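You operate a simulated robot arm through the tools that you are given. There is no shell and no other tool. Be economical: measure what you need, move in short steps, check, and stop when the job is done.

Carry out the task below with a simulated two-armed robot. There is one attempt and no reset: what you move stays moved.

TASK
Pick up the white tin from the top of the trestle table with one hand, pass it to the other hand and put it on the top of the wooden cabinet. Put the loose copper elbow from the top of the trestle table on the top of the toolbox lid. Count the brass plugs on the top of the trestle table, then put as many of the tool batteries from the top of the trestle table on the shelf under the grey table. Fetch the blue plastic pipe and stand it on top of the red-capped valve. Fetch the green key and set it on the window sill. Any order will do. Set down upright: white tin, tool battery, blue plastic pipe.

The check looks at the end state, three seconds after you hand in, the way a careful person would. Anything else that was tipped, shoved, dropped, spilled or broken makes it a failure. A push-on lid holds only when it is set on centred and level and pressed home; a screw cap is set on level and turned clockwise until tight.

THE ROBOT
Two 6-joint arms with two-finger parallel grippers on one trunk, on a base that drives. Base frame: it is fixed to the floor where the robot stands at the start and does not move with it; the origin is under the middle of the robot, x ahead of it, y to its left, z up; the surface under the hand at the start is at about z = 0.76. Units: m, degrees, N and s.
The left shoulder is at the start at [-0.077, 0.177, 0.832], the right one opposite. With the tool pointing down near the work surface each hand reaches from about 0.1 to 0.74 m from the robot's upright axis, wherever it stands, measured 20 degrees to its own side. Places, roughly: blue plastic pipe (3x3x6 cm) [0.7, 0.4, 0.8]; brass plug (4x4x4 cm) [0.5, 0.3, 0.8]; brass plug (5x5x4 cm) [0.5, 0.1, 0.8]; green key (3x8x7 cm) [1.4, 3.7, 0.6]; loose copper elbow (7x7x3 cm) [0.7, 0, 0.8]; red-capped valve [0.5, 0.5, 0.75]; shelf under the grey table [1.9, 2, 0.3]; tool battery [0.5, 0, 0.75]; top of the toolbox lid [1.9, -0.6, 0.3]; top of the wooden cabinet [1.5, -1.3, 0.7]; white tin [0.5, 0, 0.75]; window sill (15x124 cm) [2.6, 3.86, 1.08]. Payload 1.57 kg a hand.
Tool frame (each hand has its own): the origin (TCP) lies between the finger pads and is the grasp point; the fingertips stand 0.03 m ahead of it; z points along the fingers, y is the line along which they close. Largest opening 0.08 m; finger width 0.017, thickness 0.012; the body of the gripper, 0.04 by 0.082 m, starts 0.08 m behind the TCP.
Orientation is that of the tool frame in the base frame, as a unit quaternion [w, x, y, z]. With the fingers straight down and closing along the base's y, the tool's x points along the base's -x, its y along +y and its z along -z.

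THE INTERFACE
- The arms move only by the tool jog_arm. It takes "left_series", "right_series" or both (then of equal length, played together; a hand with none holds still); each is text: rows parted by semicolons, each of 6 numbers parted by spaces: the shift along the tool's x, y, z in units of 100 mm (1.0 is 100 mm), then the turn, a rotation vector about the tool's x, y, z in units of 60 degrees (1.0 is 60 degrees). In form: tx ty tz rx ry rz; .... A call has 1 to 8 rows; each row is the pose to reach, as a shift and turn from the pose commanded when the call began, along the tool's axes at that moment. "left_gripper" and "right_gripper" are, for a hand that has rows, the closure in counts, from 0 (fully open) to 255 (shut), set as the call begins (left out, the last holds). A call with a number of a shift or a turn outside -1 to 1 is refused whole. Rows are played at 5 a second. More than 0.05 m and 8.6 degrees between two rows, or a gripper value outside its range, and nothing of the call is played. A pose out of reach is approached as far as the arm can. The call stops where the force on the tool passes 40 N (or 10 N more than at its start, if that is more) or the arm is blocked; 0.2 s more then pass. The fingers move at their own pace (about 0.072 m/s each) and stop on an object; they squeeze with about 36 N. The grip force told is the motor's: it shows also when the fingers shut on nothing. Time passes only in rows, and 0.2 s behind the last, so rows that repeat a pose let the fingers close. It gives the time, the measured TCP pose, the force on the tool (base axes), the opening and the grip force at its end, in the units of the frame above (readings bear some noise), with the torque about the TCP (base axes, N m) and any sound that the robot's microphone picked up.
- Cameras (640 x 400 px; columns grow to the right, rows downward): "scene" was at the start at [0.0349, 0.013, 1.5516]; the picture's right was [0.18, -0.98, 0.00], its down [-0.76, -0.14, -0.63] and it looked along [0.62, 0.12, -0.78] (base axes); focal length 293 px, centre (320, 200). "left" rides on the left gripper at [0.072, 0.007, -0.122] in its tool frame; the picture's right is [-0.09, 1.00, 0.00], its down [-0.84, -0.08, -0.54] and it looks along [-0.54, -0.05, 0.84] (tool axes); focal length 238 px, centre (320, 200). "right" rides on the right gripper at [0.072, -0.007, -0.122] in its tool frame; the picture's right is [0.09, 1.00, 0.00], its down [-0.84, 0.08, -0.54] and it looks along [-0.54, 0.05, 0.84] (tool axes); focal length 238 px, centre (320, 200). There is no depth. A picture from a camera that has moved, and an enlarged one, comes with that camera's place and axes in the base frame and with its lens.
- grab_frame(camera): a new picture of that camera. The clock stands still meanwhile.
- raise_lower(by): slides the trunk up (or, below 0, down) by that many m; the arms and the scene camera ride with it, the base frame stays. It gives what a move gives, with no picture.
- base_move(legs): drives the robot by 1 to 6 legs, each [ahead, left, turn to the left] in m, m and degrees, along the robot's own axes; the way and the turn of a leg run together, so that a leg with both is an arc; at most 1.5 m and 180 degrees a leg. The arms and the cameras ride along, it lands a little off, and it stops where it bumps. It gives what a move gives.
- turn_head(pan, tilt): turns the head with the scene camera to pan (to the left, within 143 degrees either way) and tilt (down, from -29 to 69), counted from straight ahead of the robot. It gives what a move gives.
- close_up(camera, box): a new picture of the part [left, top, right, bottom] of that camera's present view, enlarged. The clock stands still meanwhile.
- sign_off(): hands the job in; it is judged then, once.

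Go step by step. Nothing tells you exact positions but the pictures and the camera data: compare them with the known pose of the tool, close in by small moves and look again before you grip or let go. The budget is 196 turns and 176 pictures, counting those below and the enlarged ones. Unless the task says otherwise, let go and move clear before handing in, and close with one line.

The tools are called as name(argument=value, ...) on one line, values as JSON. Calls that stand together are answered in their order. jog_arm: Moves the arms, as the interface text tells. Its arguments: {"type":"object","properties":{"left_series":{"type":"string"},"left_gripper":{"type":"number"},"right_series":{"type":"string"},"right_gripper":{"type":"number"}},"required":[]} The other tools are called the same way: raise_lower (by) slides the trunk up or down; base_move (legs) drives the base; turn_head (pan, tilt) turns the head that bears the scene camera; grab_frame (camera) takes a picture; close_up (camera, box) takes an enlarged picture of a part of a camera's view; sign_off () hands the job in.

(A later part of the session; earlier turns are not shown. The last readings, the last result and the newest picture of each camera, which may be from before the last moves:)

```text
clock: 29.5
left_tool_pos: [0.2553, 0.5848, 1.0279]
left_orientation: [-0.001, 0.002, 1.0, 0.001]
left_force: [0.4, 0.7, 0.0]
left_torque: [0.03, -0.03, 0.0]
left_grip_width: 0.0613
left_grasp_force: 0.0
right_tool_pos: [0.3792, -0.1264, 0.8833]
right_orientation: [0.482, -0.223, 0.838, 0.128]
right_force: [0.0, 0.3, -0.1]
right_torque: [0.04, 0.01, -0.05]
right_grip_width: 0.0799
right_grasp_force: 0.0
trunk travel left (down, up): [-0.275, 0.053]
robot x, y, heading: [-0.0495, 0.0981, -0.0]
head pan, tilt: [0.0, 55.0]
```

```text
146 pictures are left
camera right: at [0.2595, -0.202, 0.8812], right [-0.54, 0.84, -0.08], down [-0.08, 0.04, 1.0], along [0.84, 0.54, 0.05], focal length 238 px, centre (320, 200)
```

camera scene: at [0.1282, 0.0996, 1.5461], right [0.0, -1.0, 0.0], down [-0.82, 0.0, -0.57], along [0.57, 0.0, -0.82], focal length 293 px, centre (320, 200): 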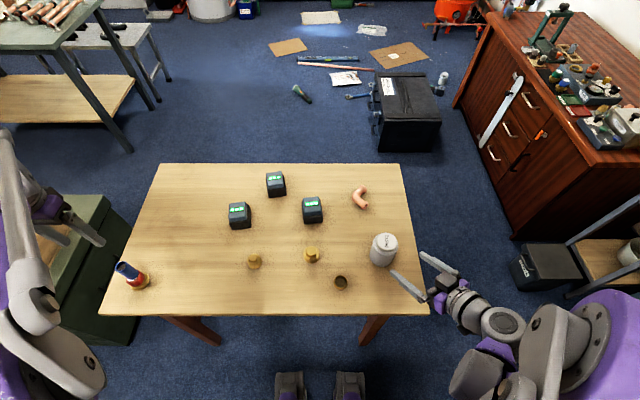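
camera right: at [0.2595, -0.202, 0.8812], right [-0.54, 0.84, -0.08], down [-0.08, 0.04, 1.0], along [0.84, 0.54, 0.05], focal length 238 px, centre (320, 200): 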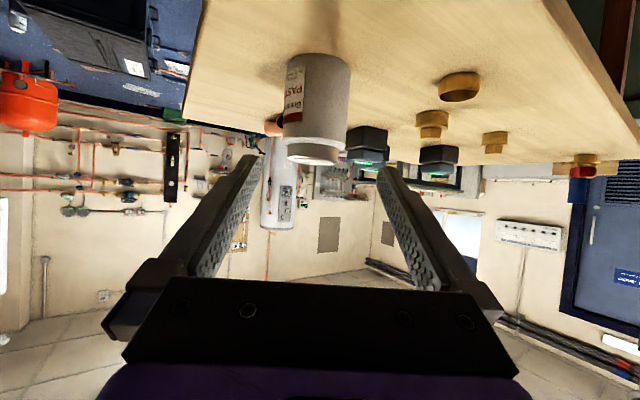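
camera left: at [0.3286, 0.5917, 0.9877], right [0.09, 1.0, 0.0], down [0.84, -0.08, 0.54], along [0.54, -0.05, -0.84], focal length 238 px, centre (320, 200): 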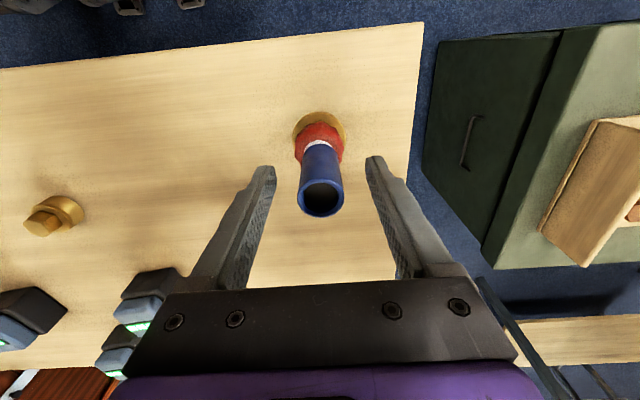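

The tin sits 4–5 mm to the right of my grip line, about 0.11 m ahead. I correct sideways and go down to z 0.79.

jog_arm(right_series="0 -0.045 0 0 0 0; 0.3 -0.045 0.17 0 0 0; 0.6 -0.045 0.34 0 0 0; 0.81 -0.045 0.46 0 0 0; 0.81 -0.045 0.46 0 0 0")

grab_frame(camera="right")

grab_frame(camera="scene")

```text
clock: 30.7
left_tool_pos: [0.2551, 0.5838, 1.0278]
left_orientation: [0.0, 0.001, 1.0, 0.001]
left_force: [0.0, -0.5, 0.3]
left_torque: [-0.01, 0.01, -0.04]
left_grip_width: 0.0609
left_grasp_force: 0.0
right_tool_pos: [0.394, -0.135, 0.8037]
right_orientation: [0.482, -0.223, 0.837, 0.129]
right_force: [0.0, 0.0, -0.5]
right_torque: [-0.01, 0.0, 0.01]
right_grip_width: 0.0798
right_grasp_force: 0.1
right hand out of reach, approached as far as the arm can: row 4, 5
trunk travel left (down, up): [-0.275, 0.053]
robot x, y, heading: [-0.0522, 0.1002, -0.1]
head pan, tilt: [0.0, 55.0]
```

```text
145 pictures are left
camera right: at [0.2732, -0.2111, 0.8008], right [-0.54, 0.84, -0.08], down [-0.08, 0.04, 1.0], along [0.84, 0.54, 0.04], focal length 238 px, centre (320, 200)
```

right: 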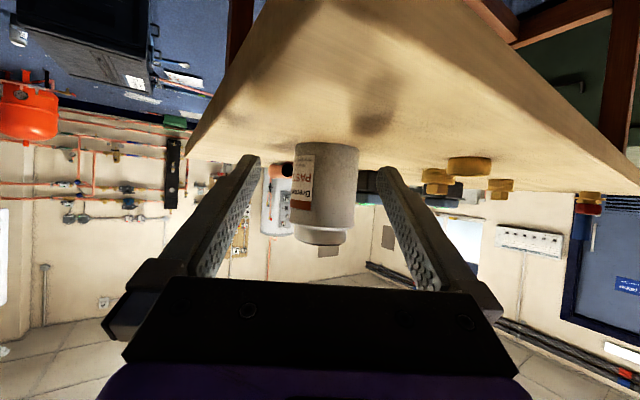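

```text
144 pictures are left
camera scene: at [-0.018, 0.0989, 1.5462], right [0.0, -1.0, 0.0], down [-0.82, 0.0, -0.57], along [0.57, 0.0, -0.82], focal length 293 px, centre (320, 200)
```

scene: 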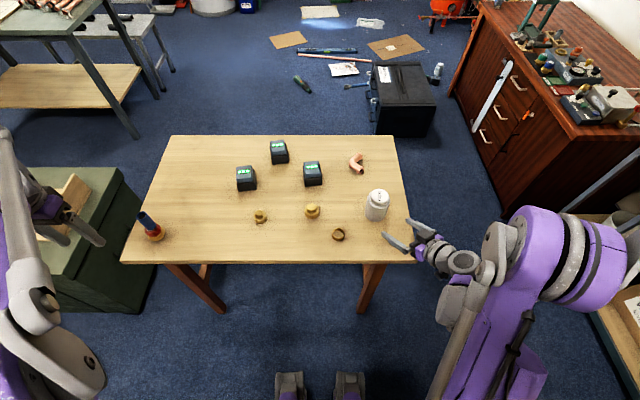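

The arm is at its low limit 16 mm too high, so I lower the trunk by 16 mm; the tin is then 10 mm left of the grip line and 0.10 m ahead.

raise_lower(by=-0.016)

jog_arm(right_series="0 0.1 0 0 0 0; -0.1 0.1 0.17 0 0 0; -0.1 0.1 0.17 0 0 0")

grab_frame(camera="right")

```text
clock: 31.4
left_tool_pos: [0.2558, 0.5835, 1.0107]
left_orientation: [0.0, 0.0, 1.0, 0.0]
left_force: [0.7, 0.4, -0.5]
left_torque: [-0.01, 0.03, -0.01]
left_grip_width: 0.061
left_grasp_force: 0.0
right_tool_pos: [0.3933, -0.1359, 0.7883]
right_orientation: [0.483, -0.223, 0.837, 0.129]
right_force: [-0.1, 0.1, 0.2]
right_torque: [0.03, 0.06, 0.04]
right_grip_width: 0.0799
right_grasp_force: 0.1
trunk travel left (down, up): [-0.259, 0.069]
robot x, y, heading: [-0.0482, 0.0997, -0.1]
head pan, tilt: [0.0, 55.0]
```

```text
clock: 32.1
left_tool_pos: [0.2551, 0.5836, 1.0125]
left_orientation: [0.0, 0.001, 1.0, 0.0]
left_force: [0.1, -0.8, 0.3]
left_torque: [0.0, -0.02, -0.01]
left_grip_width: 0.0612
left_grasp_force: 0.0
right_tool_pos: [0.4054, -0.1174, 0.7887]
right_orientation: [0.482, -0.223, 0.837, 0.128]
right_force: [-0.4, -0.3, 0.6]
right_torque: [0.0, 0.0, 0.03]
right_grip_width: 0.0802
right_grasp_force: 0.1
trunk travel left (down, up): [-0.259, 0.069]
robot x, y, heading: [-0.0511, 0.0996, -0.0]
head pan, tilt: [0.0, 55.0]
```

```text
143 pictures are left
camera right: at [0.2843, -0.1926, 0.7856], right [-0.54, 0.84, -0.08], down [-0.08, 0.04, 1.0], along [0.84, 0.54, 0.05], focal length 238 px, centre (320, 200)
```

right: 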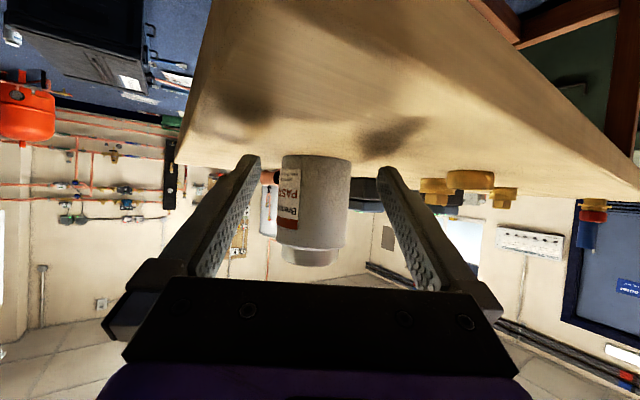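

The tin is now centred between the fingers, 0.08 m ahead. I go forward around it and look.

jog_arm(right_series="-0.1 0 0.17 0 0 0; -0.2 0 0.35 0 0 0; -0.3 0 0.52 0 0 0; -0.41 0 0.71 0 0 0; -0.41 0 0.71 0 0 0")

grab_frame(camera="right")

close_up(camera="scene", box=[320, 170, 440, 260])

```text
clock: 33.4
left_tool_pos: [0.2552, 0.583, 1.0121]
left_orientation: [0.0, 0.001, 1.0, 0.002]
left_force: [0.1, -0.3, 0.6]
left_torque: [0.02, 0.02, -0.01]
left_grip_width: 0.0614
left_grasp_force: 0.0
right_tool_pos: [0.4764, -0.0768, 0.7881]
right_orientation: [0.482, -0.224, 0.837, 0.128]
right_force: [0.3, 0.4, 0.8]
right_torque: [0.02, -0.03, -0.01]
right_grip_width: 0.0798
right_grasp_force: 0.1
trunk travel left (down, up): [-0.259, 0.069]
robot x, y, heading: [-0.0534, 0.0987, -0.2]
head pan, tilt: [0.0, 55.0]
```

```text
142 pictures are left
camera right: at [0.3558, -0.1517, 0.7852], right [-0.54, 0.84, -0.08], down [-0.08, 0.04, 1.0], along [0.84, 0.54, 0.05], focal length 238 px, centre (320, 200)
```

right: 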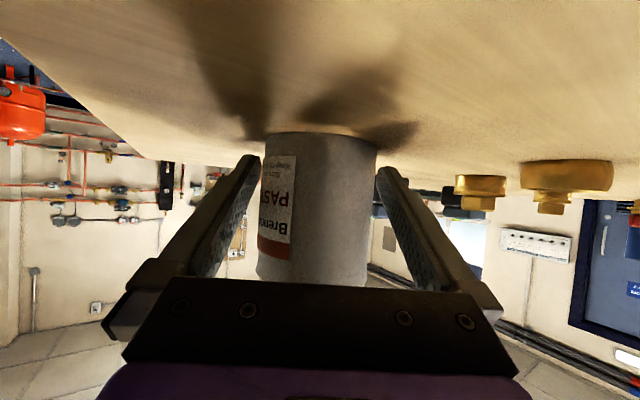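

```text
4.44 times, centred on (380, 215) of scene
camera zoom: at [-0.0176, 0.0987, 1.5287], right [0.0, -1.0, 0.0], down [-0.82, 0.0, -0.57], along [0.57, 0.0, -0.82], focal length 1304 px, centre (53, 133)
```

zoom: 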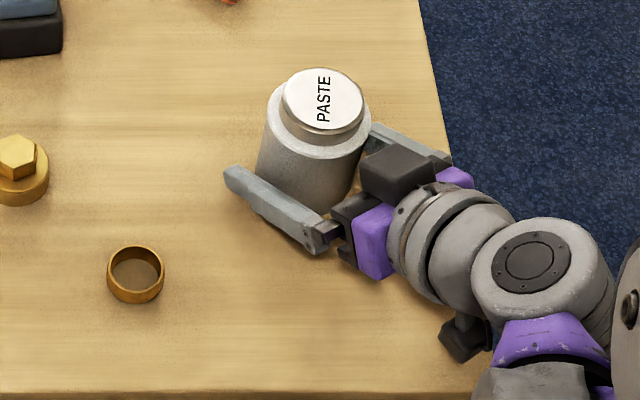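

The tin lies between the fingers, at the grasp point. I close the right hand.

jog_arm(right_series="0 0 0 0 0 0; 0 0 0 0 0 0; 0 0 0 0 0 0; 0 0 0 0 0 0", right_gripper=255)

jog_arm(right_series="-0.15 0 -0.09 0 0 0; -0.35 0 -0.2 0 0 0; -0.6 0 -0.35 0 0 0; -0.8 0 -0.46 0 0 0; -0.8 0 -0.46 0 0 0")

grab_frame(camera="right")

grab_frame(camera="scene")

```text
clock: 34.4
left_tool_pos: [0.2549, 0.584, 1.0114]
left_orientation: [0.001, 0.0, 1.0, 0.001]
left_force: [-0.8, -0.1, 0.6]
left_torque: [0.02, 0.02, 0.02]
left_grip_width: 0.0611
left_grasp_force: 0.0
right_tool_pos: [0.4772, -0.0754, 0.788]
right_orientation: [0.482, -0.223, 0.838, 0.128]
right_force: [2.4, -0.6, 2.8]
right_torque: [0.0, -0.05, -0.01]
right_grip_width: 0.0656
right_grasp_force: 36.3
trunk travel left (down, up): [-0.259, 0.069]
robot x, y, heading: [-0.0521, 0.0964, -0.0]
head pan, tilt: [0.0, 55.0]
```

```text
clock: 35.5
left_tool_pos: [0.2565, 0.5834, 1.0107]
left_orientation: [-0.001, 0.001, 1.0, 0.001]
left_force: [-0.3, 0.1, -0.1]
left_torque: [-0.03, -0.03, -0.01]
left_grip_width: 0.0615
left_grasp_force: 0.1
right_tool_pos: [0.4779, -0.0767, 0.8791]
right_orientation: [0.483, -0.223, 0.837, 0.129]
right_force: [0.2, 0.1, -2.8]
right_torque: [0.01, 0.02, 0.0]
right_grip_width: 0.0656
right_grasp_force: 35.9
trunk travel left (down, up): [-0.259, 0.069]
robot x, y, heading: [-0.0514, 0.0996, -0.1]
head pan, tilt: [0.0, 55.0]
```

```text
140 pictures are left
camera right: at [0.3571, -0.1515, 0.8767], right [-0.54, 0.84, -0.08], down [-0.08, 0.04, 1.0], along [0.84, 0.54, 0.05], focal length 238 px, centre (320, 200)
```

right: 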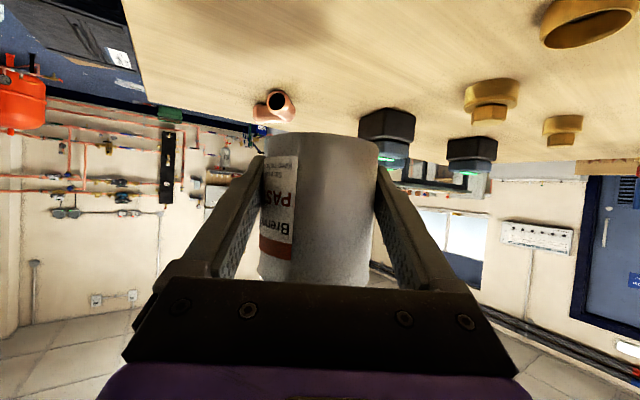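

```text
139 pictures are left
camera scene: at [-0.0168, 0.0986, 1.5287], right [0.0, -1.0, 0.0], down [-0.82, 0.0, -0.57], along [0.57, 0.0, -0.82], focal length 293 px, centre (320, 200)
```

scene: 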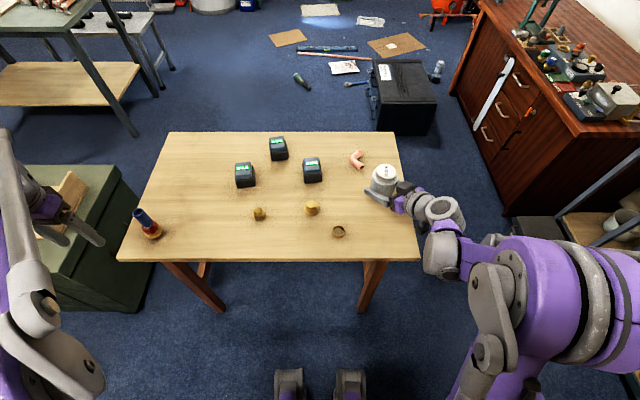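

The tin is lifted (about 0.3 kg). I carry it to the middle in front of the robot and bring the left hand to a staging spot above it.

jog_arm(right_series="-0.2 0.32 0.1 0 0 0; -0.4 0.635 0.19 0 0 0", left_series="-0.18 -0.41 -0.11 0 0 0; -0.36 -0.83 -0.22 0 0 0", left_gripper=0)

jog_arm(right_series="-0.2 0.32 0.1 0 0 0; -0.4 0.635 0.19 0 0 0", left_series="-0.18 -0.41 -0.11 0 0 0; -0.36 -0.83 -0.22 0 0 0")

jog_arm(left_series="-0.1 -0.2 -0.11 0 0 -0.125; -0.1 -0.4 -0.22 0 0 -0.25; -0.1 -0.6 -0.3 0 0 -0.375; -0.1 -0.8 -0.4 0 0 -0.5; -0.1 -0.8 -0.4 0 0 -0.5")

grab_frame(camera="left")

grab_frame(camera="scene")

```text
clock: 36.1
left_tool_pos: [0.2918, 0.4989, 1.0305]
left_orientation: [0.001, 0.001, 1.0, 0.0]
left_force: [-0.2, 0.2, -0.8]
left_torque: [-0.01, -0.02, -0.01]
left_grip_width: 0.08
left_grasp_force: 0.1
right_tool_pos: [0.4755, -0.0029, 0.9035]
right_orientation: [0.483, -0.224, 0.837, 0.13]
right_force: [0.6, 0.9, -2.3]
right_torque: [-0.01, 0.01, 0.04]
right_grip_width: 0.0655
right_grasp_force: 36.2
trunk travel left (down, up): [-0.259, 0.069]
robot x, y, heading: [-0.0494, 0.0987, 0.0]
head pan, tilt: [0.0, 55.0]
```

```text
clock: 36.8
left_tool_pos: [0.3276, 0.4181, 1.0533]
left_orientation: [0.0, 0.001, 1.0, 0.001]
left_force: [0.6, 0.0, 0.4]
left_torque: [0.01, 0.05, 0.0]
left_grip_width: 0.0797
left_grasp_force: 0.2
right_tool_pos: [0.4769, 0.0678, 0.9295]
right_orientation: [0.482, -0.223, 0.837, 0.129]
right_force: [-0.1, 0.8, -2.8]
right_torque: [0.02, 0.0, 0.0]
right_grip_width: 0.0652
right_grasp_force: 36.0
trunk travel left (down, up): [-0.259, 0.069]
robot x, y, heading: [-0.0499, 0.1037, -0.3]
head pan, tilt: [0.0, 55.0]
```

```text
clock: 38.0
left_tool_pos: [0.3377, 0.338, 1.0932]
left_orientation: [0.0, -0.258, 0.966, 0.001]
left_force: [0.8, 0.7, 0.2]
left_torque: [0.01, -0.04, -0.02]
left_grip_width: 0.0802
left_grasp_force: 0.0
right_tool_pos: [0.4757, 0.0666, 0.9283]
right_orientation: [0.482, -0.224, 0.837, 0.129]
right_force: [-0.9, 0.1, -2.1]
right_torque: [0.02, 0.0, 0.01]
right_grip_width: 0.0654
right_grasp_force: 36.0
trunk travel left (down, up): [-0.259, 0.069]
robot x, y, heading: [-0.0487, 0.0987, 0.0]
head pan, tilt: [0.0, 55.0]
```

```text
138 pictures are left
camera left: at [0.2705, 0.3089, 1.2162], right [-0.42, 0.91, 0.0], down [0.76, 0.35, 0.54], along [0.49, 0.23, -0.84], focal length 238 px, centre (320, 200)
```

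left: 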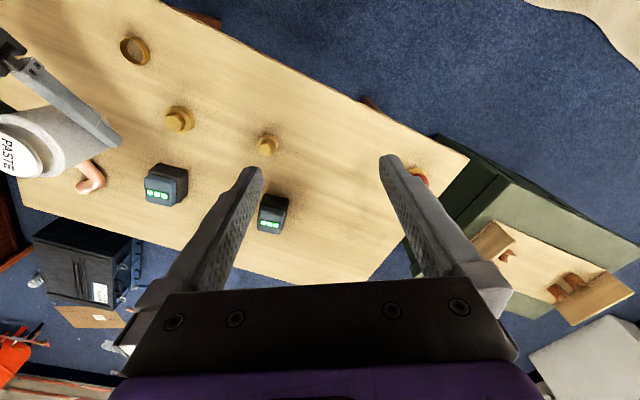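

```text
137 pictures are left
camera scene: at [-0.017, 0.0991, 1.5287], right [0.0, -1.0, 0.0], down [-0.82, 0.0, -0.57], along [0.57, 0.0, -0.82], focal length 293 px, centre (320, 200)
```

scene: 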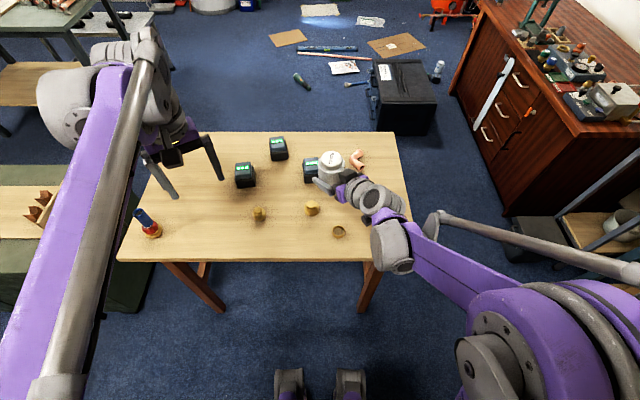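

Left hand is aligned in yaw with the right. I slide it over until it is above the tin.

jog_arm(left_series="0.02 -0.49 0 0 0 0; 0.05 -0.97 0 0 0 0")

jog_arm(left_series="0.02 -0.49 0 0 0 0; 0.05 -0.97 0 0 0 0")

jog_arm(left_series="0.02 -0.49 0 0 0 0; 0.05 -0.97 0 0 0 0; 0.05 -0.97 0 0 0 0")

grab_frame(camera="left")

grab_frame(camera="scene")

```text
clock: 38.5
left_tool_pos: [0.3801, 0.2496, 1.094]
left_orientation: [0.001, -0.258, 0.966, 0.001]
left_force: [0.5, -0.8, 0.9]
left_torque: [0.01, 0.02, 0.01]
left_grip_width: 0.0798
left_grasp_force: 0.0
right_tool_pos: [0.4762, 0.0681, 0.9295]
right_orientation: [0.483, -0.223, 0.837, 0.129]
right_force: [0.7, 0.8, -3.4]
right_torque: [0.03, 0.02, 0.0]
right_grip_width: 0.0651
right_grasp_force: 35.7
trunk travel left (down, up): [-0.259, 0.069]
robot x, y, heading: [-0.0477, 0.0989, -0.1]
head pan, tilt: [0.0, 55.0]
```

```text
clock: 39.1
left_tool_pos: [0.4232, 0.1632, 1.0946]
left_orientation: [0.0, -0.257, 0.966, 0.002]
left_force: [-0.9, 0.1, 0.4]
left_torque: [-0.01, 0.01, -0.02]
left_grip_width: 0.0796
left_grasp_force: 0.1
right_tool_pos: [0.4763, 0.0667, 0.9299]
right_orientation: [0.482, -0.223, 0.837, 0.129]
right_force: [0.3, -0.6, -3.7]
right_torque: [-0.01, 0.01, 0.0]
right_grip_width: 0.0654
right_grasp_force: 35.6
trunk travel left (down, up): [-0.259, 0.069]
robot x, y, heading: [-0.0515, 0.0971, 0.1]
head pan, tilt: [0.0, 55.0]
```

```text
clock: 40.0
left_tool_pos: [0.4671, 0.0769, 1.0954]
left_orientation: [0.001, -0.258, 0.966, 0.001]
left_force: [0.6, 1.0, -0.1]
left_torque: [-0.02, -0.01, -0.02]
left_grip_width: 0.0801
left_grasp_force: 0.0
right_tool_pos: [0.4755, 0.0692, 0.9314]
right_orientation: [0.483, -0.224, 0.837, 0.129]
right_force: [-0.1, 0.3, -2.1]
right_torque: [0.03, -0.01, -0.03]
right_grip_width: 0.0655
right_grasp_force: 36.3
trunk travel left (down, up): [-0.259, 0.069]
robot x, y, heading: [-0.0513, 0.1053, 0.0]
head pan, tilt: [0.0, 55.0]
```

```text
136 pictures are left
camera left: at [0.4005, 0.0471, 1.2171], right [-0.42, 0.91, 0.0], down [0.76, 0.35, 0.54], along [0.49, 0.23, -0.84], focal length 238 px, centre (320, 200)
```

left: 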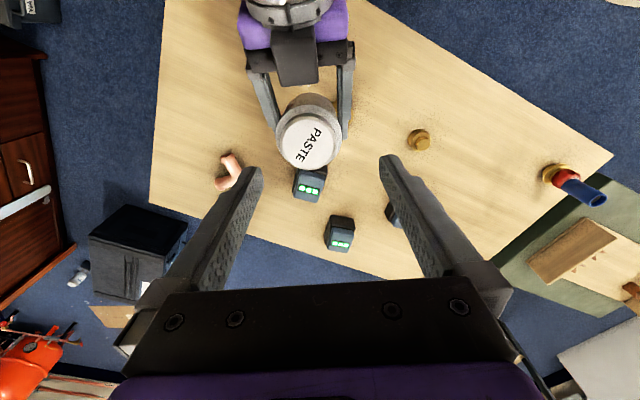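

```text
135 pictures are left
camera scene: at [-0.0177, 0.0995, 1.5287], right [0.0, -1.0, 0.0], down [-0.82, 0.0, -0.57], along [0.57, 0.0, -0.82], focal length 293 px, centre (320, 200)
```

scene: 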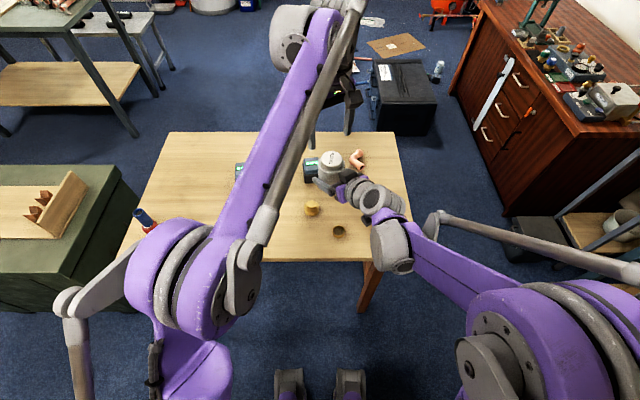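

The tin's cap lies at (0.4745, 0.0697); I need 3 mm and 10 mm corrections, then lower the left hand partway and check.

jog_arm(left_series="-0.03 -0.105 0 0 0 0; -0.03 -0.105 0.2 0 0 0; -0.03 -0.105 0.4 0 0 0; -0.03 -0.105 0.6 0 0 0; -0.03 -0.105 0.6 0 0 0")

grab_frame(camera="left")

```text
clock: 41.1
left_tool_pos: [0.4769, 0.0698, 1.0351]
left_orientation: [0.002, -0.258, 0.966, 0.001]
left_force: [0.1, 0.3, 0.7]
left_torque: [-0.03, 0.01, 0.03]
left_grip_width: 0.0798
left_grasp_force: 0.1
right_tool_pos: [0.4763, 0.066, 0.9299]
right_orientation: [0.482, -0.223, 0.837, 0.129]
right_force: [0.0, -0.4, -3.2]
right_torque: [-0.01, 0.01, 0.04]
right_grip_width: 0.0654
right_grasp_force: 36.3
trunk travel left (down, up): [-0.259, 0.069]
robot x, y, heading: [-0.0496, 0.096, -0.2]
head pan, tilt: [0.0, 55.0]
```

```text
134 pictures are left
camera left: at [0.4106, 0.0405, 1.1574], right [-0.42, 0.91, 0.0], down [0.76, 0.35, 0.54], along [0.49, 0.23, -0.84], focal length 238 px, centre (320, 200)
```

left: 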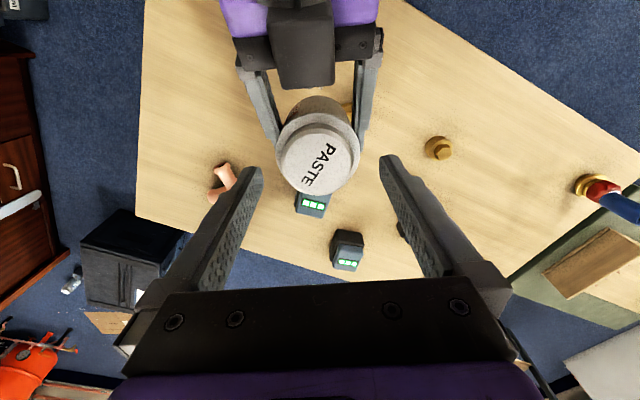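

Nearly centred; 4 mm back toward the robot, then down to z 0.984 and close gently.

jog_arm(left_series="0.04 0 0.1 0 0 0; 0.04 0 0.2 0 0 0; 0.04 0 0.35 0 0 0; 0.04 0 0.5 0 0 0; 0.04 0 0.5 0 0 0")

grab_frame(camera="left")

close_up(camera="scene", box=[270, 110, 430, 210])

```text
clock: 42.4
left_tool_pos: [0.4723, 0.0696, 0.9845]
left_orientation: [0.001, -0.258, 0.966, 0.001]
left_force: [0.4, 0.1, 0.1]
left_torque: [-0.01, 0.02, -0.01]
left_grip_width: 0.0801
left_grasp_force: 0.0
right_tool_pos: [0.477, 0.0676, 0.9293]
right_orientation: [0.482, -0.223, 0.837, 0.128]
right_force: [0.1, 0.0, -2.4]
right_torque: [0.0, 0.03, 0.02]
right_grip_width: 0.0655
right_grasp_force: 36.0
trunk travel left (down, up): [-0.259, 0.069]
robot x, y, heading: [-0.0467, 0.0998, -0.4]
head pan, tilt: [0.0, 55.0]
```

```text
133 pictures are left
camera left: at [0.4066, 0.0392, 1.1069], right [-0.42, 0.91, 0.0], down [0.76, 0.35, 0.54], along [0.49, 0.23, -0.84], focal length 238 px, centre (320, 200)
```

left: 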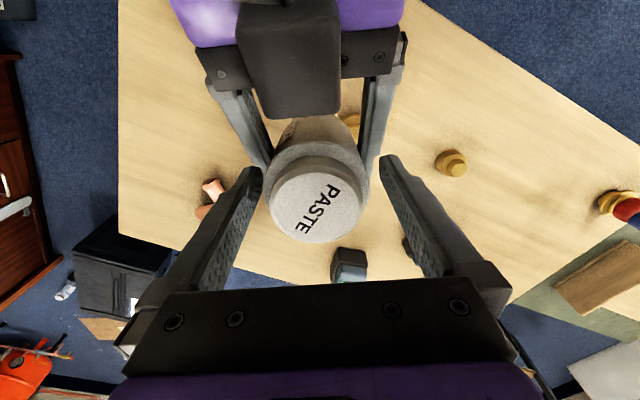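

```text
4.00 times, centred on (350, 160) of scene
camera zoom: at [-0.0172, 0.0989, 1.5287], right [0.0, -1.0, 0.0], down [-0.82, 0.0, -0.57], along [0.57, 0.0, -0.82], focal length 1174 px, centre (200, 360)
```

zoom: 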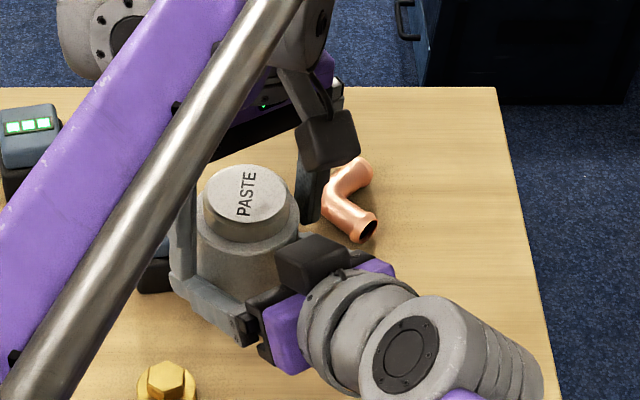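

Aligned within 3 mm. I nudge 2 mm and close the left hand while the right keeps holding.

jog_arm(left_series="-0.02 -0.01 0 0 0 0; -0.02 -0.01 0 0 0 0")

jog_arm(left_series="0 0 0 0 0 0; 0 0 0 0 0 0; 0 0 0 0 0 0; 0 0 0 0 0 0", left_gripper=255)

grab_frame(camera="left")

```text
clock: 43.0
left_tool_pos: [0.4756, 0.0702, 0.9842]
left_orientation: [0.001, -0.258, 0.966, 0.001]
left_force: [-0.3, -0.2, -0.1]
left_torque: [0.01, -0.03, 0.01]
left_grip_width: 0.08
left_grasp_force: 0.1
right_tool_pos: [0.4758, 0.0678, 0.931]
right_orientation: [0.483, -0.223, 0.837, 0.129]
right_force: [0.5, 0.2, -3.1]
right_torque: [0.0, 0.01, -0.02]
right_grip_width: 0.0653
right_grasp_force: 35.7
trunk travel left (down, up): [-0.259, 0.069]
robot x, y, heading: [-0.05, 0.1006, 0.1]
head pan, tilt: [0.0, 55.0]
```

```text
clock: 44.0
left_tool_pos: [0.4764, 0.0696, 0.9851]
left_orientation: [0.0, -0.257, 0.967, 0.001]
left_force: [12.6, -11.9, -0.7]
left_torque: [-0.39, -0.43, -0.09]
left_grip_width: 0.0652
left_grasp_force: 35.6
right_tool_pos: [0.4749, 0.0699, 0.9298]
right_orientation: [0.482, -0.224, 0.837, 0.129]
right_force: [-12.7, 11.0, 1.7]
right_torque: [-0.28, -0.26, 0.13]
right_grip_width: 0.0655
right_grasp_force: 36.0
trunk travel left (down, up): [-0.259, 0.069]
robot x, y, heading: [-0.0494, 0.1002, -0.0]
head pan, tilt: [0.0, 55.0]
```

```text
131 pictures are left
camera left: at [0.4092, 0.0391, 1.1062], right [-0.42, 0.91, 0.0], down [0.76, 0.35, 0.54], along [0.49, 0.23, -0.84], focal length 238 px, centre (320, 200)
```

left: 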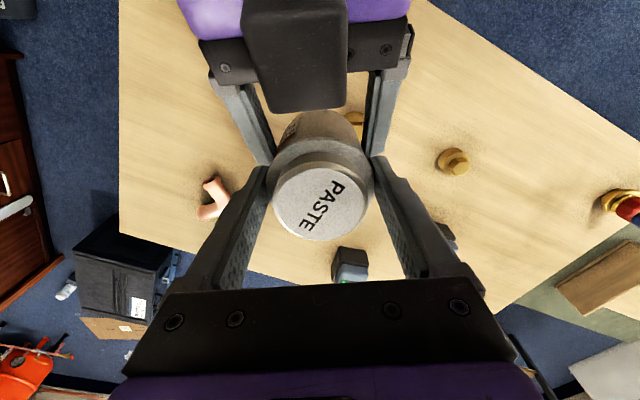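

Both hands hold the tin. I open the right hand and draw it straight back horizontally, under the left fingers.

jog_arm(right_series="0 0 0 0 0 0; 0 0 0 0 0 0; 0 0 0 0 0 0", right_gripper=0)

jog_arm(right_series="0.1 0 -0.173 0 0 0; 0.2 0 -0.346 0 0 0; 0.4 0 -0.69 0 0 0; 0.57 0 -0.99 0 0 0")

grab_frame(camera="left")

grab_frame(camera="scene")

```text
clock: 44.8
left_tool_pos: [0.4755, 0.0695, 0.9841]
left_orientation: [0.001, -0.258, 0.966, 0.001]
left_force: [0.1, -0.5, 0.2]
left_torque: [0.01, 0.02, 0.01]
left_grip_width: 0.065
left_grasp_force: 35.7
right_tool_pos: [0.4759, 0.0689, 0.9303]
right_orientation: [0.483, -0.223, 0.837, 0.128]
right_force: [0.4, -0.2, 0.6]
right_torque: [0.02, 0.02, -0.02]
right_grip_width: 0.0801
right_grasp_force: 0.0
trunk travel left (down, up): [-0.259, 0.069]
robot x, y, heading: [-0.0526, 0.0999, -0.0]
head pan, tilt: [0.0, 55.0]
```

```text
clock: 45.8
left_tool_pos: [0.4749, 0.0697, 0.9849]
left_orientation: [0.001, -0.259, 0.966, 0.001]
left_force: [0.2, 0.0, 0.5]
left_torque: [0.0, 0.01, 0.0]
left_grip_width: 0.0653
left_grasp_force: 35.9
right_tool_pos: [0.378, 0.0135, 0.9303]
right_orientation: [0.483, -0.224, 0.837, 0.129]
right_force: [-0.5, -0.3, -0.1]
right_torque: [-0.01, 0.03, -0.01]
right_grip_width: 0.0801
right_grasp_force: 0.0
trunk travel left (down, up): [-0.259, 0.069]
robot x, y, heading: [-0.0501, 0.0948, -0.2]
head pan, tilt: [0.0, 55.0]
```

```text
130 pictures are left
camera left: at [0.4084, 0.0394, 1.1066], right [-0.42, 0.91, 0.0], down [0.76, 0.35, 0.54], along [0.49, 0.23, -0.84], focal length 238 px, centre (320, 200)
```

left: 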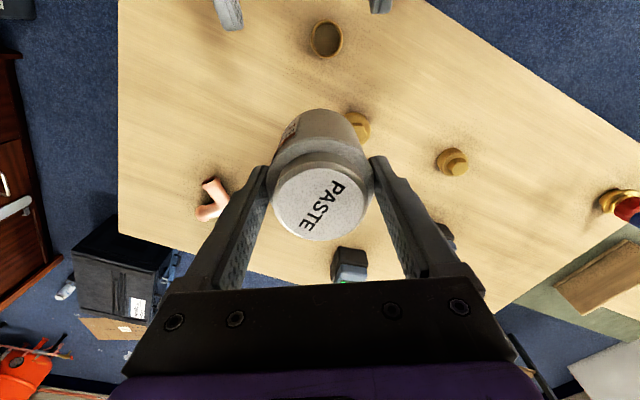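

```text
129 pictures are left
camera scene: at [-0.0178, 0.0987, 1.5287], right [0.0, -1.0, 0.0], down [-0.82, 0.0, -0.57], along [0.57, 0.0, -0.82], focal length 293 px, centre (320, 200)
```

scene: 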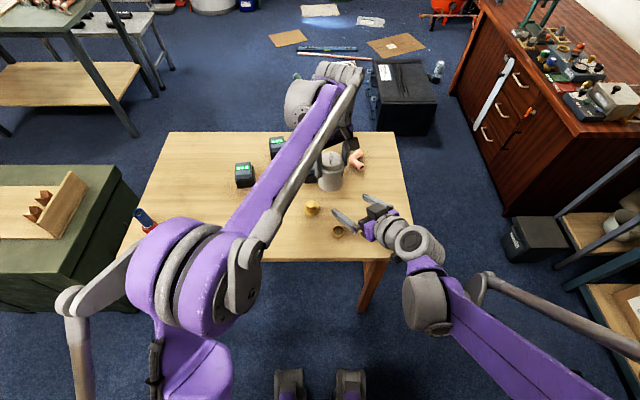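

The handover worked; the left hand holds the tin. I lift it aside to the left and turn the right hand back to point straight down for the elbow.

jog_arm(left_series="0 0.1 -0.1 0 0 0; 0 0.2 -0.2 0 0 0; 0 0.3 -0.3 0 0 0; 0 0.45 -0.4 0 0 0; 0 0.6 -0.5 0 0 0; 0 0.75 -0.6 0 0 0; 0 0.9 -0.7 0 0 0; 0 1 -0.7 0 0 0", right_series="0 0 0 0 0.125 0; 0 0 0 0 0.25 0; 0 0 0 0 0.375 0; 0 0 0 0 0.5 0; 0 0 0 0 0.625 0; 0 0 0 0 0.75 0; 0 0 0 0 0.875 0; 0 0 0 0 1 0")

jog_arm(left_series="0 0.3 0 0 0 0; 0 0.6 0 0 0 0; 0 0.9 0 0 0 0", right_series="0 0 -0.4 0 0 0; 0 0 -0.8 0 0 0; 0 0 -1 0 0 0")

base_move(legs=[[0.13, 0, 0]])

grab_frame(camera="right")

grab_frame(camera="scene")

```text
clock: 47.5
left_tool_pos: [0.4242, 0.1561, 1.0553]
left_orientation: [0.001, -0.258, 0.966, 0.001]
left_force: [1.3, -0.3, -3.8]
left_torque: [0.02, 0.0, -0.02]
left_grip_width: 0.0653
left_grasp_force: 35.8
right_tool_pos: [0.378, 0.014, 0.9309]
right_orientation: [-0.002, -0.258, 0.966, -0.001]
right_force: [0.3, -0.1, -0.1]
right_torque: [0.02, 0.0, 0.01]
right_grip_width: 0.0801
right_grasp_force: 0.0
trunk travel left (down, up): [-0.259, 0.069]
robot x, y, heading: [-0.0506, 0.1024, -0.0]
head pan, tilt: [0.0, 55.0]
```

```text
clock: 48.4
left_tool_pos: [0.3813, 0.2349, 1.0541]
left_orientation: [0.0, -0.258, 0.966, 0.0]
left_force: [-0.1, 0.2, -2.5]
left_torque: [-0.01, 0.0, -0.02]
left_grip_width: 0.0653
left_grasp_force: 36.2
right_tool_pos: [0.3788, 0.0129, 1.0319]
right_orientation: [0.0, -0.257, 0.966, 0.0]
right_force: [-0.7, 0.2, 0.4]
right_torque: [-0.04, 0.0, 0.04]
right_grip_width: 0.08
right_grasp_force: 0.0
trunk travel left (down, up): [-0.259, 0.069]
robot x, y, heading: [-0.0492, 0.0984, -0.2]
head pan, tilt: [0.0, 55.0]
```

```text
clock: 49.6
left_tool_pos: [0.5124, 0.2335, 1.0541]
left_orientation: [0.001, -0.257, 0.967, 0.002]
left_force: [-0.1, 0.8, -2.1]
left_torque: [0.01, 0.03, -0.02]
left_grip_width: 0.0652
left_grasp_force: 36.3
right_tool_pos: [0.5097, 0.0135, 1.0306]
right_orientation: [-0.001, -0.257, 0.966, 0.0]
right_force: [1.2, 0.0, 0.1]
right_torque: [0.02, 0.03, -0.03]
right_grip_width: 0.0802
right_grasp_force: 0.1
trunk travel left (down, up): [-0.259, 0.069]
robot x, y, heading: [0.0786, 0.0994, -0.1]
head pan, tilt: [0.0, 55.0]
```

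```text
128 pictures are left
camera right: at [0.4494, -0.0277, 1.1518], right [-0.58, 0.82, 0.0], down [0.69, 0.48, 0.54], along [0.44, 0.31, -0.84], focal length 238 px, centre (320, 200)
```

right: 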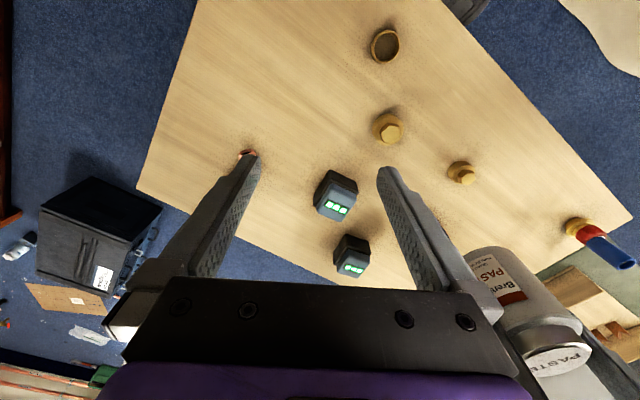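

```text
127 pictures are left
camera scene: at [0.1143, 0.0985, 1.5286], right [0.0, -1.0, 0.0], down [-0.82, 0.0, -0.57], along [0.57, 0.0, -0.82], focal length 293 px, centre (320, 200)
```

scene: 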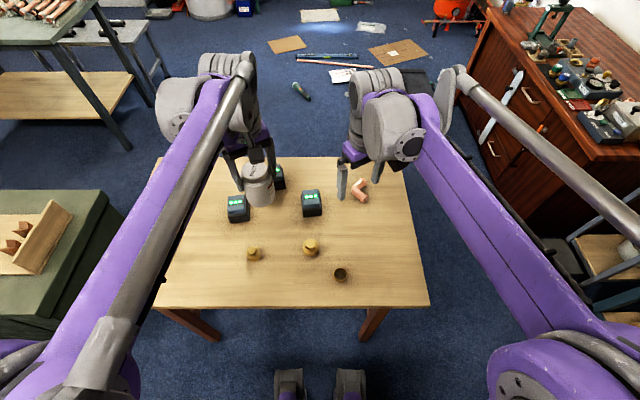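

close_up(camera="scene", box=[325, 160, 405, 215])

```text
7.27 times, centred on (365, 188) of scene
camera zoom: at [0.1143, 0.0985, 1.5286], right [0.0, -1.0, 0.0], down [-0.82, 0.0, -0.57], along [0.57, 0.0, -0.82], focal length 2134 px, centre (-7, 291)
```

zoom: 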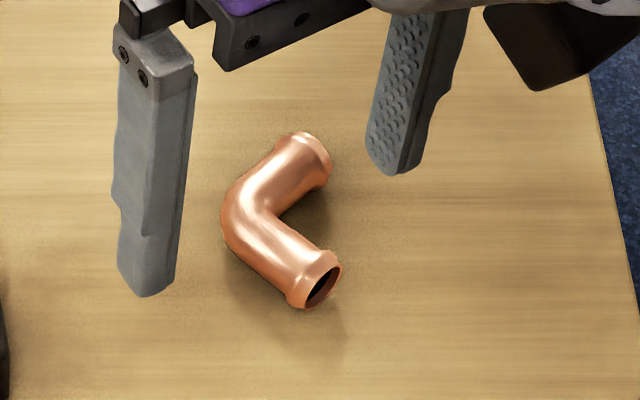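

The elbow lies flat, corner near (0.678, -0.015), legs ending near (0.71, -0.045) and (0.645, -0.042). My yaw already suits a grip across the near leg at about (0.656, -0.032); I move above it, fingers half closed.

jog_arm(right_series="-0.26 -0.28 0.1 0 0 0; -0.52 -0.56 0.3 0 0 0; -0.52 -0.56 0.4 0 0 0", right_gripper=90)

jog_arm(right_series="-0.26 -0.28 0.1 0 0 0; -0.52 -0.56 0.4 0 0 0; -0.52 -0.56 0.75 0 0 0; -0.52 -0.56 0.75 0 0 0")

grab_frame(camera="right")

grab_frame(camera="scene")

```text
clock: 50.4
left_tool_pos: [0.511, 0.2329, 1.0546]
left_orientation: [0.001, -0.257, 0.966, 0.001]
left_force: [-0.7, -0.1, -3.3]
left_torque: [-0.04, 0.01, 0.02]
left_grip_width: 0.0655
left_grasp_force: 35.8
right_tool_pos: [0.5809, -0.0093, 0.991]
right_orientation: [-0.001, -0.258, 0.966, 0.0]
right_force: [0.4, 0.2, 0.1]
right_torque: [0.01, -0.02, 0.0]
right_grip_width: 0.0517
right_grasp_force: 0.0
trunk travel left (down, up): [-0.259, 0.069]
robot x, y, heading: [0.0752, 0.0966, -0.2]
head pan, tilt: [0.0, 55.0]
```

```text
clock: 51.4
left_tool_pos: [0.5112, 0.2332, 1.0547]
left_orientation: [0.001, -0.257, 0.966, 0.002]
left_force: [0.6, -0.4, -3.6]
left_torque: [0.0, -0.03, 0.01]
left_grip_width: 0.0655
left_grasp_force: 35.8
right_tool_pos: [0.6549, -0.0327, 0.9149]
right_orientation: [0.0, -0.258, 0.966, 0.0]
right_force: [-0.6, 0.5, -0.1]
right_torque: [0.02, 0.0, 0.0]
right_grip_width: 0.0516
right_grasp_force: 0.2
trunk travel left (down, up): [-0.259, 0.069]
robot x, y, heading: [0.0781, 0.0972, 0.1]
head pan, tilt: [0.0, 55.0]
```

```text
125 pictures are left
camera right: at [0.5959, -0.072, 1.0359], right [-0.58, 0.82, 0.0], down [0.69, 0.48, 0.54], along [0.44, 0.31, -0.84], focal length 238 px, centre (320, 200)
```

right: 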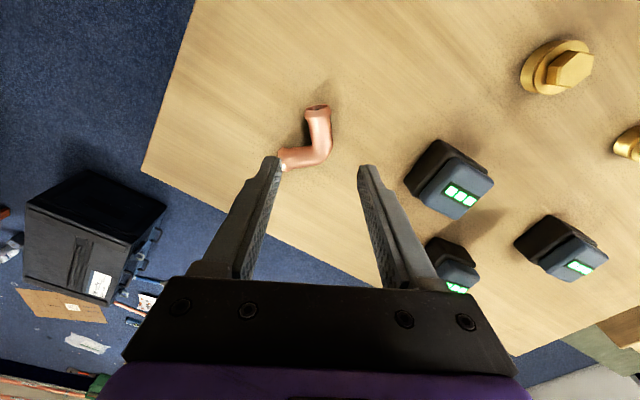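

```text
124 pictures are left
camera scene: at [0.1144, 0.0985, 1.5287], right [0.0, -1.0, 0.0], down [-0.82, 0.0, -0.57], along [0.57, 0.0, -0.82], focal length 293 px, centre (320, 200)
```

scene: 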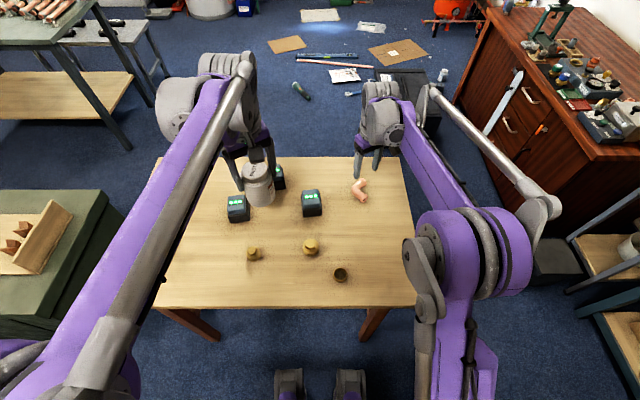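

The near leg lies right between the fingers, and the other leg clears them. I lower to z 0.796 and grip.

jog_arm(right_series="0 0 0.3 0 0 0; 0 0 0.6 0 0 0; 0 0 0.9 0 0 0")

jog_arm(right_series="0 0 0.15 0 0 0; 0 0 0.28 0 0 0; 0 0 0.28 0 0 0")

jog_arm(right_series="0 0 0 0 0 0; 0 0 0 0 0 0; 0 0 0 0 0 0; 0 0 0 0 0 0", right_gripper=255)

grab_frame(camera="right")

```text
clock: 52.2
left_tool_pos: [0.5122, 0.2339, 1.0544]
left_orientation: [0.0, -0.257, 0.966, 0.001]
left_force: [0.4, 0.6, -3.2]
left_torque: [-0.03, -0.01, 0.03]
left_grip_width: 0.0652
left_grasp_force: 36.0
right_tool_pos: [0.6541, -0.0315, 0.8281]
right_orientation: [-0.001, -0.257, 0.966, 0.0]
right_force: [-0.3, 0.8, 0.1]
right_torque: [0.03, -0.02, 0.01]
right_grip_width: 0.0517
right_grasp_force: 0.1
trunk travel left (down, up): [-0.259, 0.069]
robot x, y, heading: [0.0847, 0.101, -0.3]
head pan, tilt: [0.0, 55.0]
```

```text
clock: 53.0
left_tool_pos: [0.5121, 0.2335, 1.0547]
left_orientation: [0.001, -0.257, 0.966, 0.001]
left_force: [-0.3, -0.6, -2.7]
left_torque: [0.0, 0.0, 0.01]
left_grip_width: 0.0652
left_grasp_force: 36.3
right_tool_pos: [0.6558, -0.0325, 0.7983]
right_orientation: [-0.001, -0.257, 0.966, -0.001]
right_force: [0.0, 0.5, -0.2]
right_torque: [-0.04, 0.03, -0.04]
right_grip_width: 0.0517
right_grasp_force: 0.2
trunk travel left (down, up): [-0.259, 0.069]
robot x, y, heading: [0.0795, 0.098, -0.2]
head pan, tilt: [0.0, 55.0]
```

```text
clock: 54.0
left_tool_pos: [0.5118, 0.2327, 1.054]
left_orientation: [0.001, -0.257, 0.966, 0.002]
left_force: [0.0, 0.6, -2.7]
left_torque: [-0.02, 0.0, 0.0]
left_grip_width: 0.0651
left_grasp_force: 36.0
right_tool_pos: [0.6554, -0.0326, 0.7983]
right_orientation: [-0.002, -0.257, 0.966, -0.001]
right_force: [-0.8, 0.0, -0.5]
right_torque: [0.02, 0.02, -0.01]
right_grip_width: 0.026
right_grasp_force: 36.2
trunk travel left (down, up): [-0.259, 0.069]
robot x, y, heading: [0.0846, 0.0997, -0.1]
head pan, tilt: [0.0, 55.0]
```

```text
123 pictures are left
camera right: at [0.5945, -0.0728, 0.9187], right [-0.58, 0.82, 0.0], down [0.69, 0.48, 0.54], along [0.44, 0.31, -0.84], focal length 238 px, centre (320, 200)
```

right: 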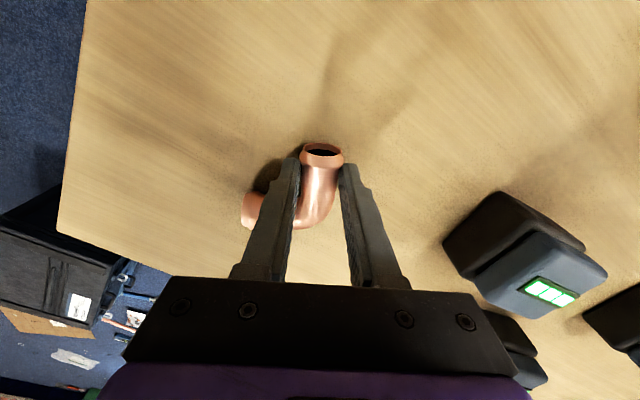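

The elbow is held (26 mm). I lift it well clear and look around to the right to plan the drive.

jog_arm(right_series="0 0 -0.4 0 0 0; 0 0 -0.8 0 0 0; 0 0 -1 0 0 0")

jog_arm(right_series="0.2 0 -0.4 0 0 0; 0.6 0 -0.6 0 0 0; 0.95 0.2 -0.8 0 0 0; 0.95 0.2 -1 0 0 0")

turn_head(pan=-60, tilt=40)

grab_frame(camera="scene")

turn_head(pan=-100, tilt=45)

grab_frame(camera="scene")

turn_head(pan=-30, tilt=35)

grab_frame(camera="scene")

```text
clock: 54.8
left_tool_pos: [0.5123, 0.2331, 1.0539]
left_orientation: [0.001, -0.257, 0.966, 0.001]
left_force: [0.1, -0.7, -2.6]
left_torque: [0.01, 0.01, -0.01]
left_grip_width: 0.0653
left_grasp_force: 36.3
right_tool_pos: [0.6551, -0.0326, 0.8978]
right_orientation: [-0.001, -0.257, 0.966, 0.0]
right_force: [-0.5, 0.1, -0.7]
right_torque: [0.01, 0.05, 0.01]
right_grip_width: 0.0261
right_grasp_force: 35.7
trunk travel left (down, up): [-0.259, 0.069]
robot x, y, heading: [0.0814, 0.0969, -0.4]
head pan, tilt: [0.0, 55.0]
```

```text
clock: 55.8
left_tool_pos: [0.512, 0.2335, 1.0537]
left_orientation: [0.0, -0.257, 0.966, 0.002]
left_force: [0.2, 0.4, -3.4]
left_torque: [-0.03, 0.02, 0.0]
left_grip_width: 0.0651
left_grasp_force: 35.5
right_tool_pos: [0.5634, -0.0623, 0.9949]
right_orientation: [-0.001, -0.258, 0.966, 0.0]
right_force: [0.6, 0.0, -0.3]
right_torque: [0.0, 0.06, 0.0]
right_grip_width: 0.0262
right_grasp_force: 36.0
trunk travel left (down, up): [-0.259, 0.069]
robot x, y, heading: [0.0802, 0.0992, -0.2]
head pan, tilt: [0.0, 55.0]
```

```text
clock: 57.1
left_tool_pos: [0.512, 0.2329, 1.0541]
left_orientation: [0.001, -0.257, 0.966, 0.001]
left_force: [-1.3, -0.4, -3.5]
left_torque: [0.01, -0.03, 0.01]
left_grip_width: 0.065
left_grasp_force: 36.3
right_tool_pos: [0.5632, -0.0633, 0.9958]
right_orientation: [-0.001, -0.258, 0.966, -0.001]
right_force: [0.9, 0.7, -0.5]
right_torque: [0.0, 0.03, 0.02]
right_grip_width: 0.0261
right_grasp_force: 35.5
trunk travel left (down, up): [-0.259, 0.069]
robot x, y, heading: [0.0818, 0.1005, -0.3]
head pan, tilt: [-60.0, 40.0]
```

```text
122 pictures are left
camera scene: at [0.0846, 0.025, 1.5494], right [-0.87, -0.5, 0.0], down [-0.32, 0.56, -0.77], along [0.38, -0.66, -0.64], focal length 293 px, centre (320, 200)
```

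scene: 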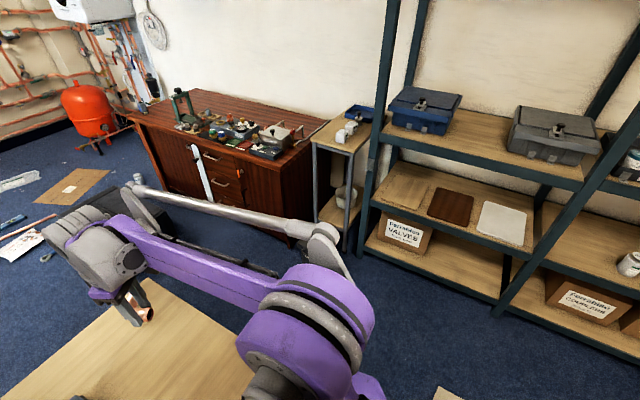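

```text
clock: 58.2
left_tool_pos: [0.512, 0.2334, 1.0556]
left_orientation: [0.0, -0.257, 0.966, 0.001]
left_force: [-0.4, 0.2, -2.9]
left_torque: [-0.02, 0.01, 0.0]
left_grip_width: 0.0652
left_grasp_force: 36.1
right_tool_pos: [0.5626, -0.062, 0.9957]
right_orientation: [-0.001, -0.258, 0.966, 0.0]
right_force: [-0.7, 0.2, -0.3]
right_torque: [0.01, 0.0, -0.02]
right_grip_width: 0.026
right_grasp_force: 36.0
trunk travel left (down, up): [-0.259, 0.069]
robot x, y, heading: [0.081, 0.0971, -0.4]
head pan, tilt: [-100.0, 45.0]
```

```text
121 pictures are left
camera scene: at [0.028, 0.0187, 1.5421], right [-0.98, 0.18, 0.0], down [0.12, 0.7, -0.71], along [-0.12, -0.7, -0.71], focal length 293 px, centre (320, 200)
```

scene: 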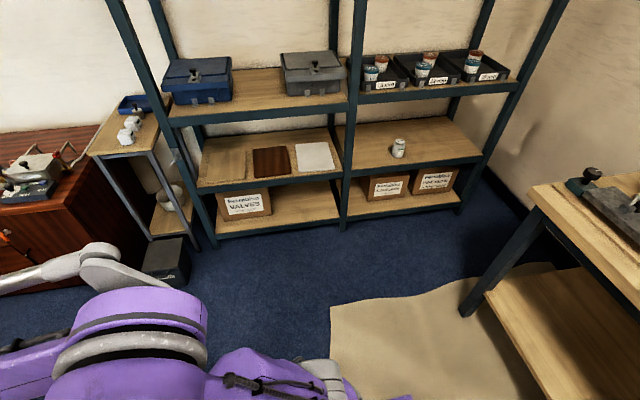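

```text
clock: 59.6
left_tool_pos: [0.5124, 0.2336, 1.0548]
left_orientation: [0.001, -0.257, 0.966, 0.001]
left_force: [-0.8, -0.3, -2.1]
left_torque: [-0.04, -0.02, -0.02]
left_grip_width: 0.0653
left_grasp_force: 36.0
right_tool_pos: [0.5638, -0.0626, 0.995]
right_orientation: [0.0, -0.257, 0.966, 0.0]
right_force: [-0.4, 0.4, -0.9]
right_torque: [0.0, 0.0, -0.03]
right_grip_width: 0.026
right_grasp_force: 35.6
trunk travel left (down, up): [-0.259, 0.069]
robot x, y, heading: [0.0798, 0.1036, -0.2]
head pan, tilt: [-30.0, 35.0]
```

```text
120 pictures are left
camera scene: at [0.1184, 0.0544, 1.5569], right [-0.5, -0.86, 0.0], down [-0.5, 0.29, -0.82], along [0.71, -0.41, -0.57], focal length 293 px, centre (320, 200)
```

scene: 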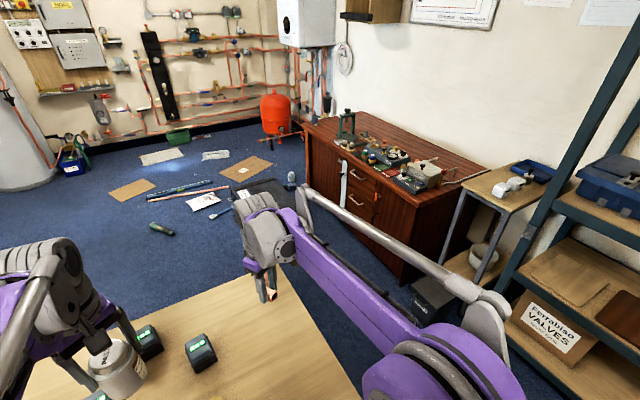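

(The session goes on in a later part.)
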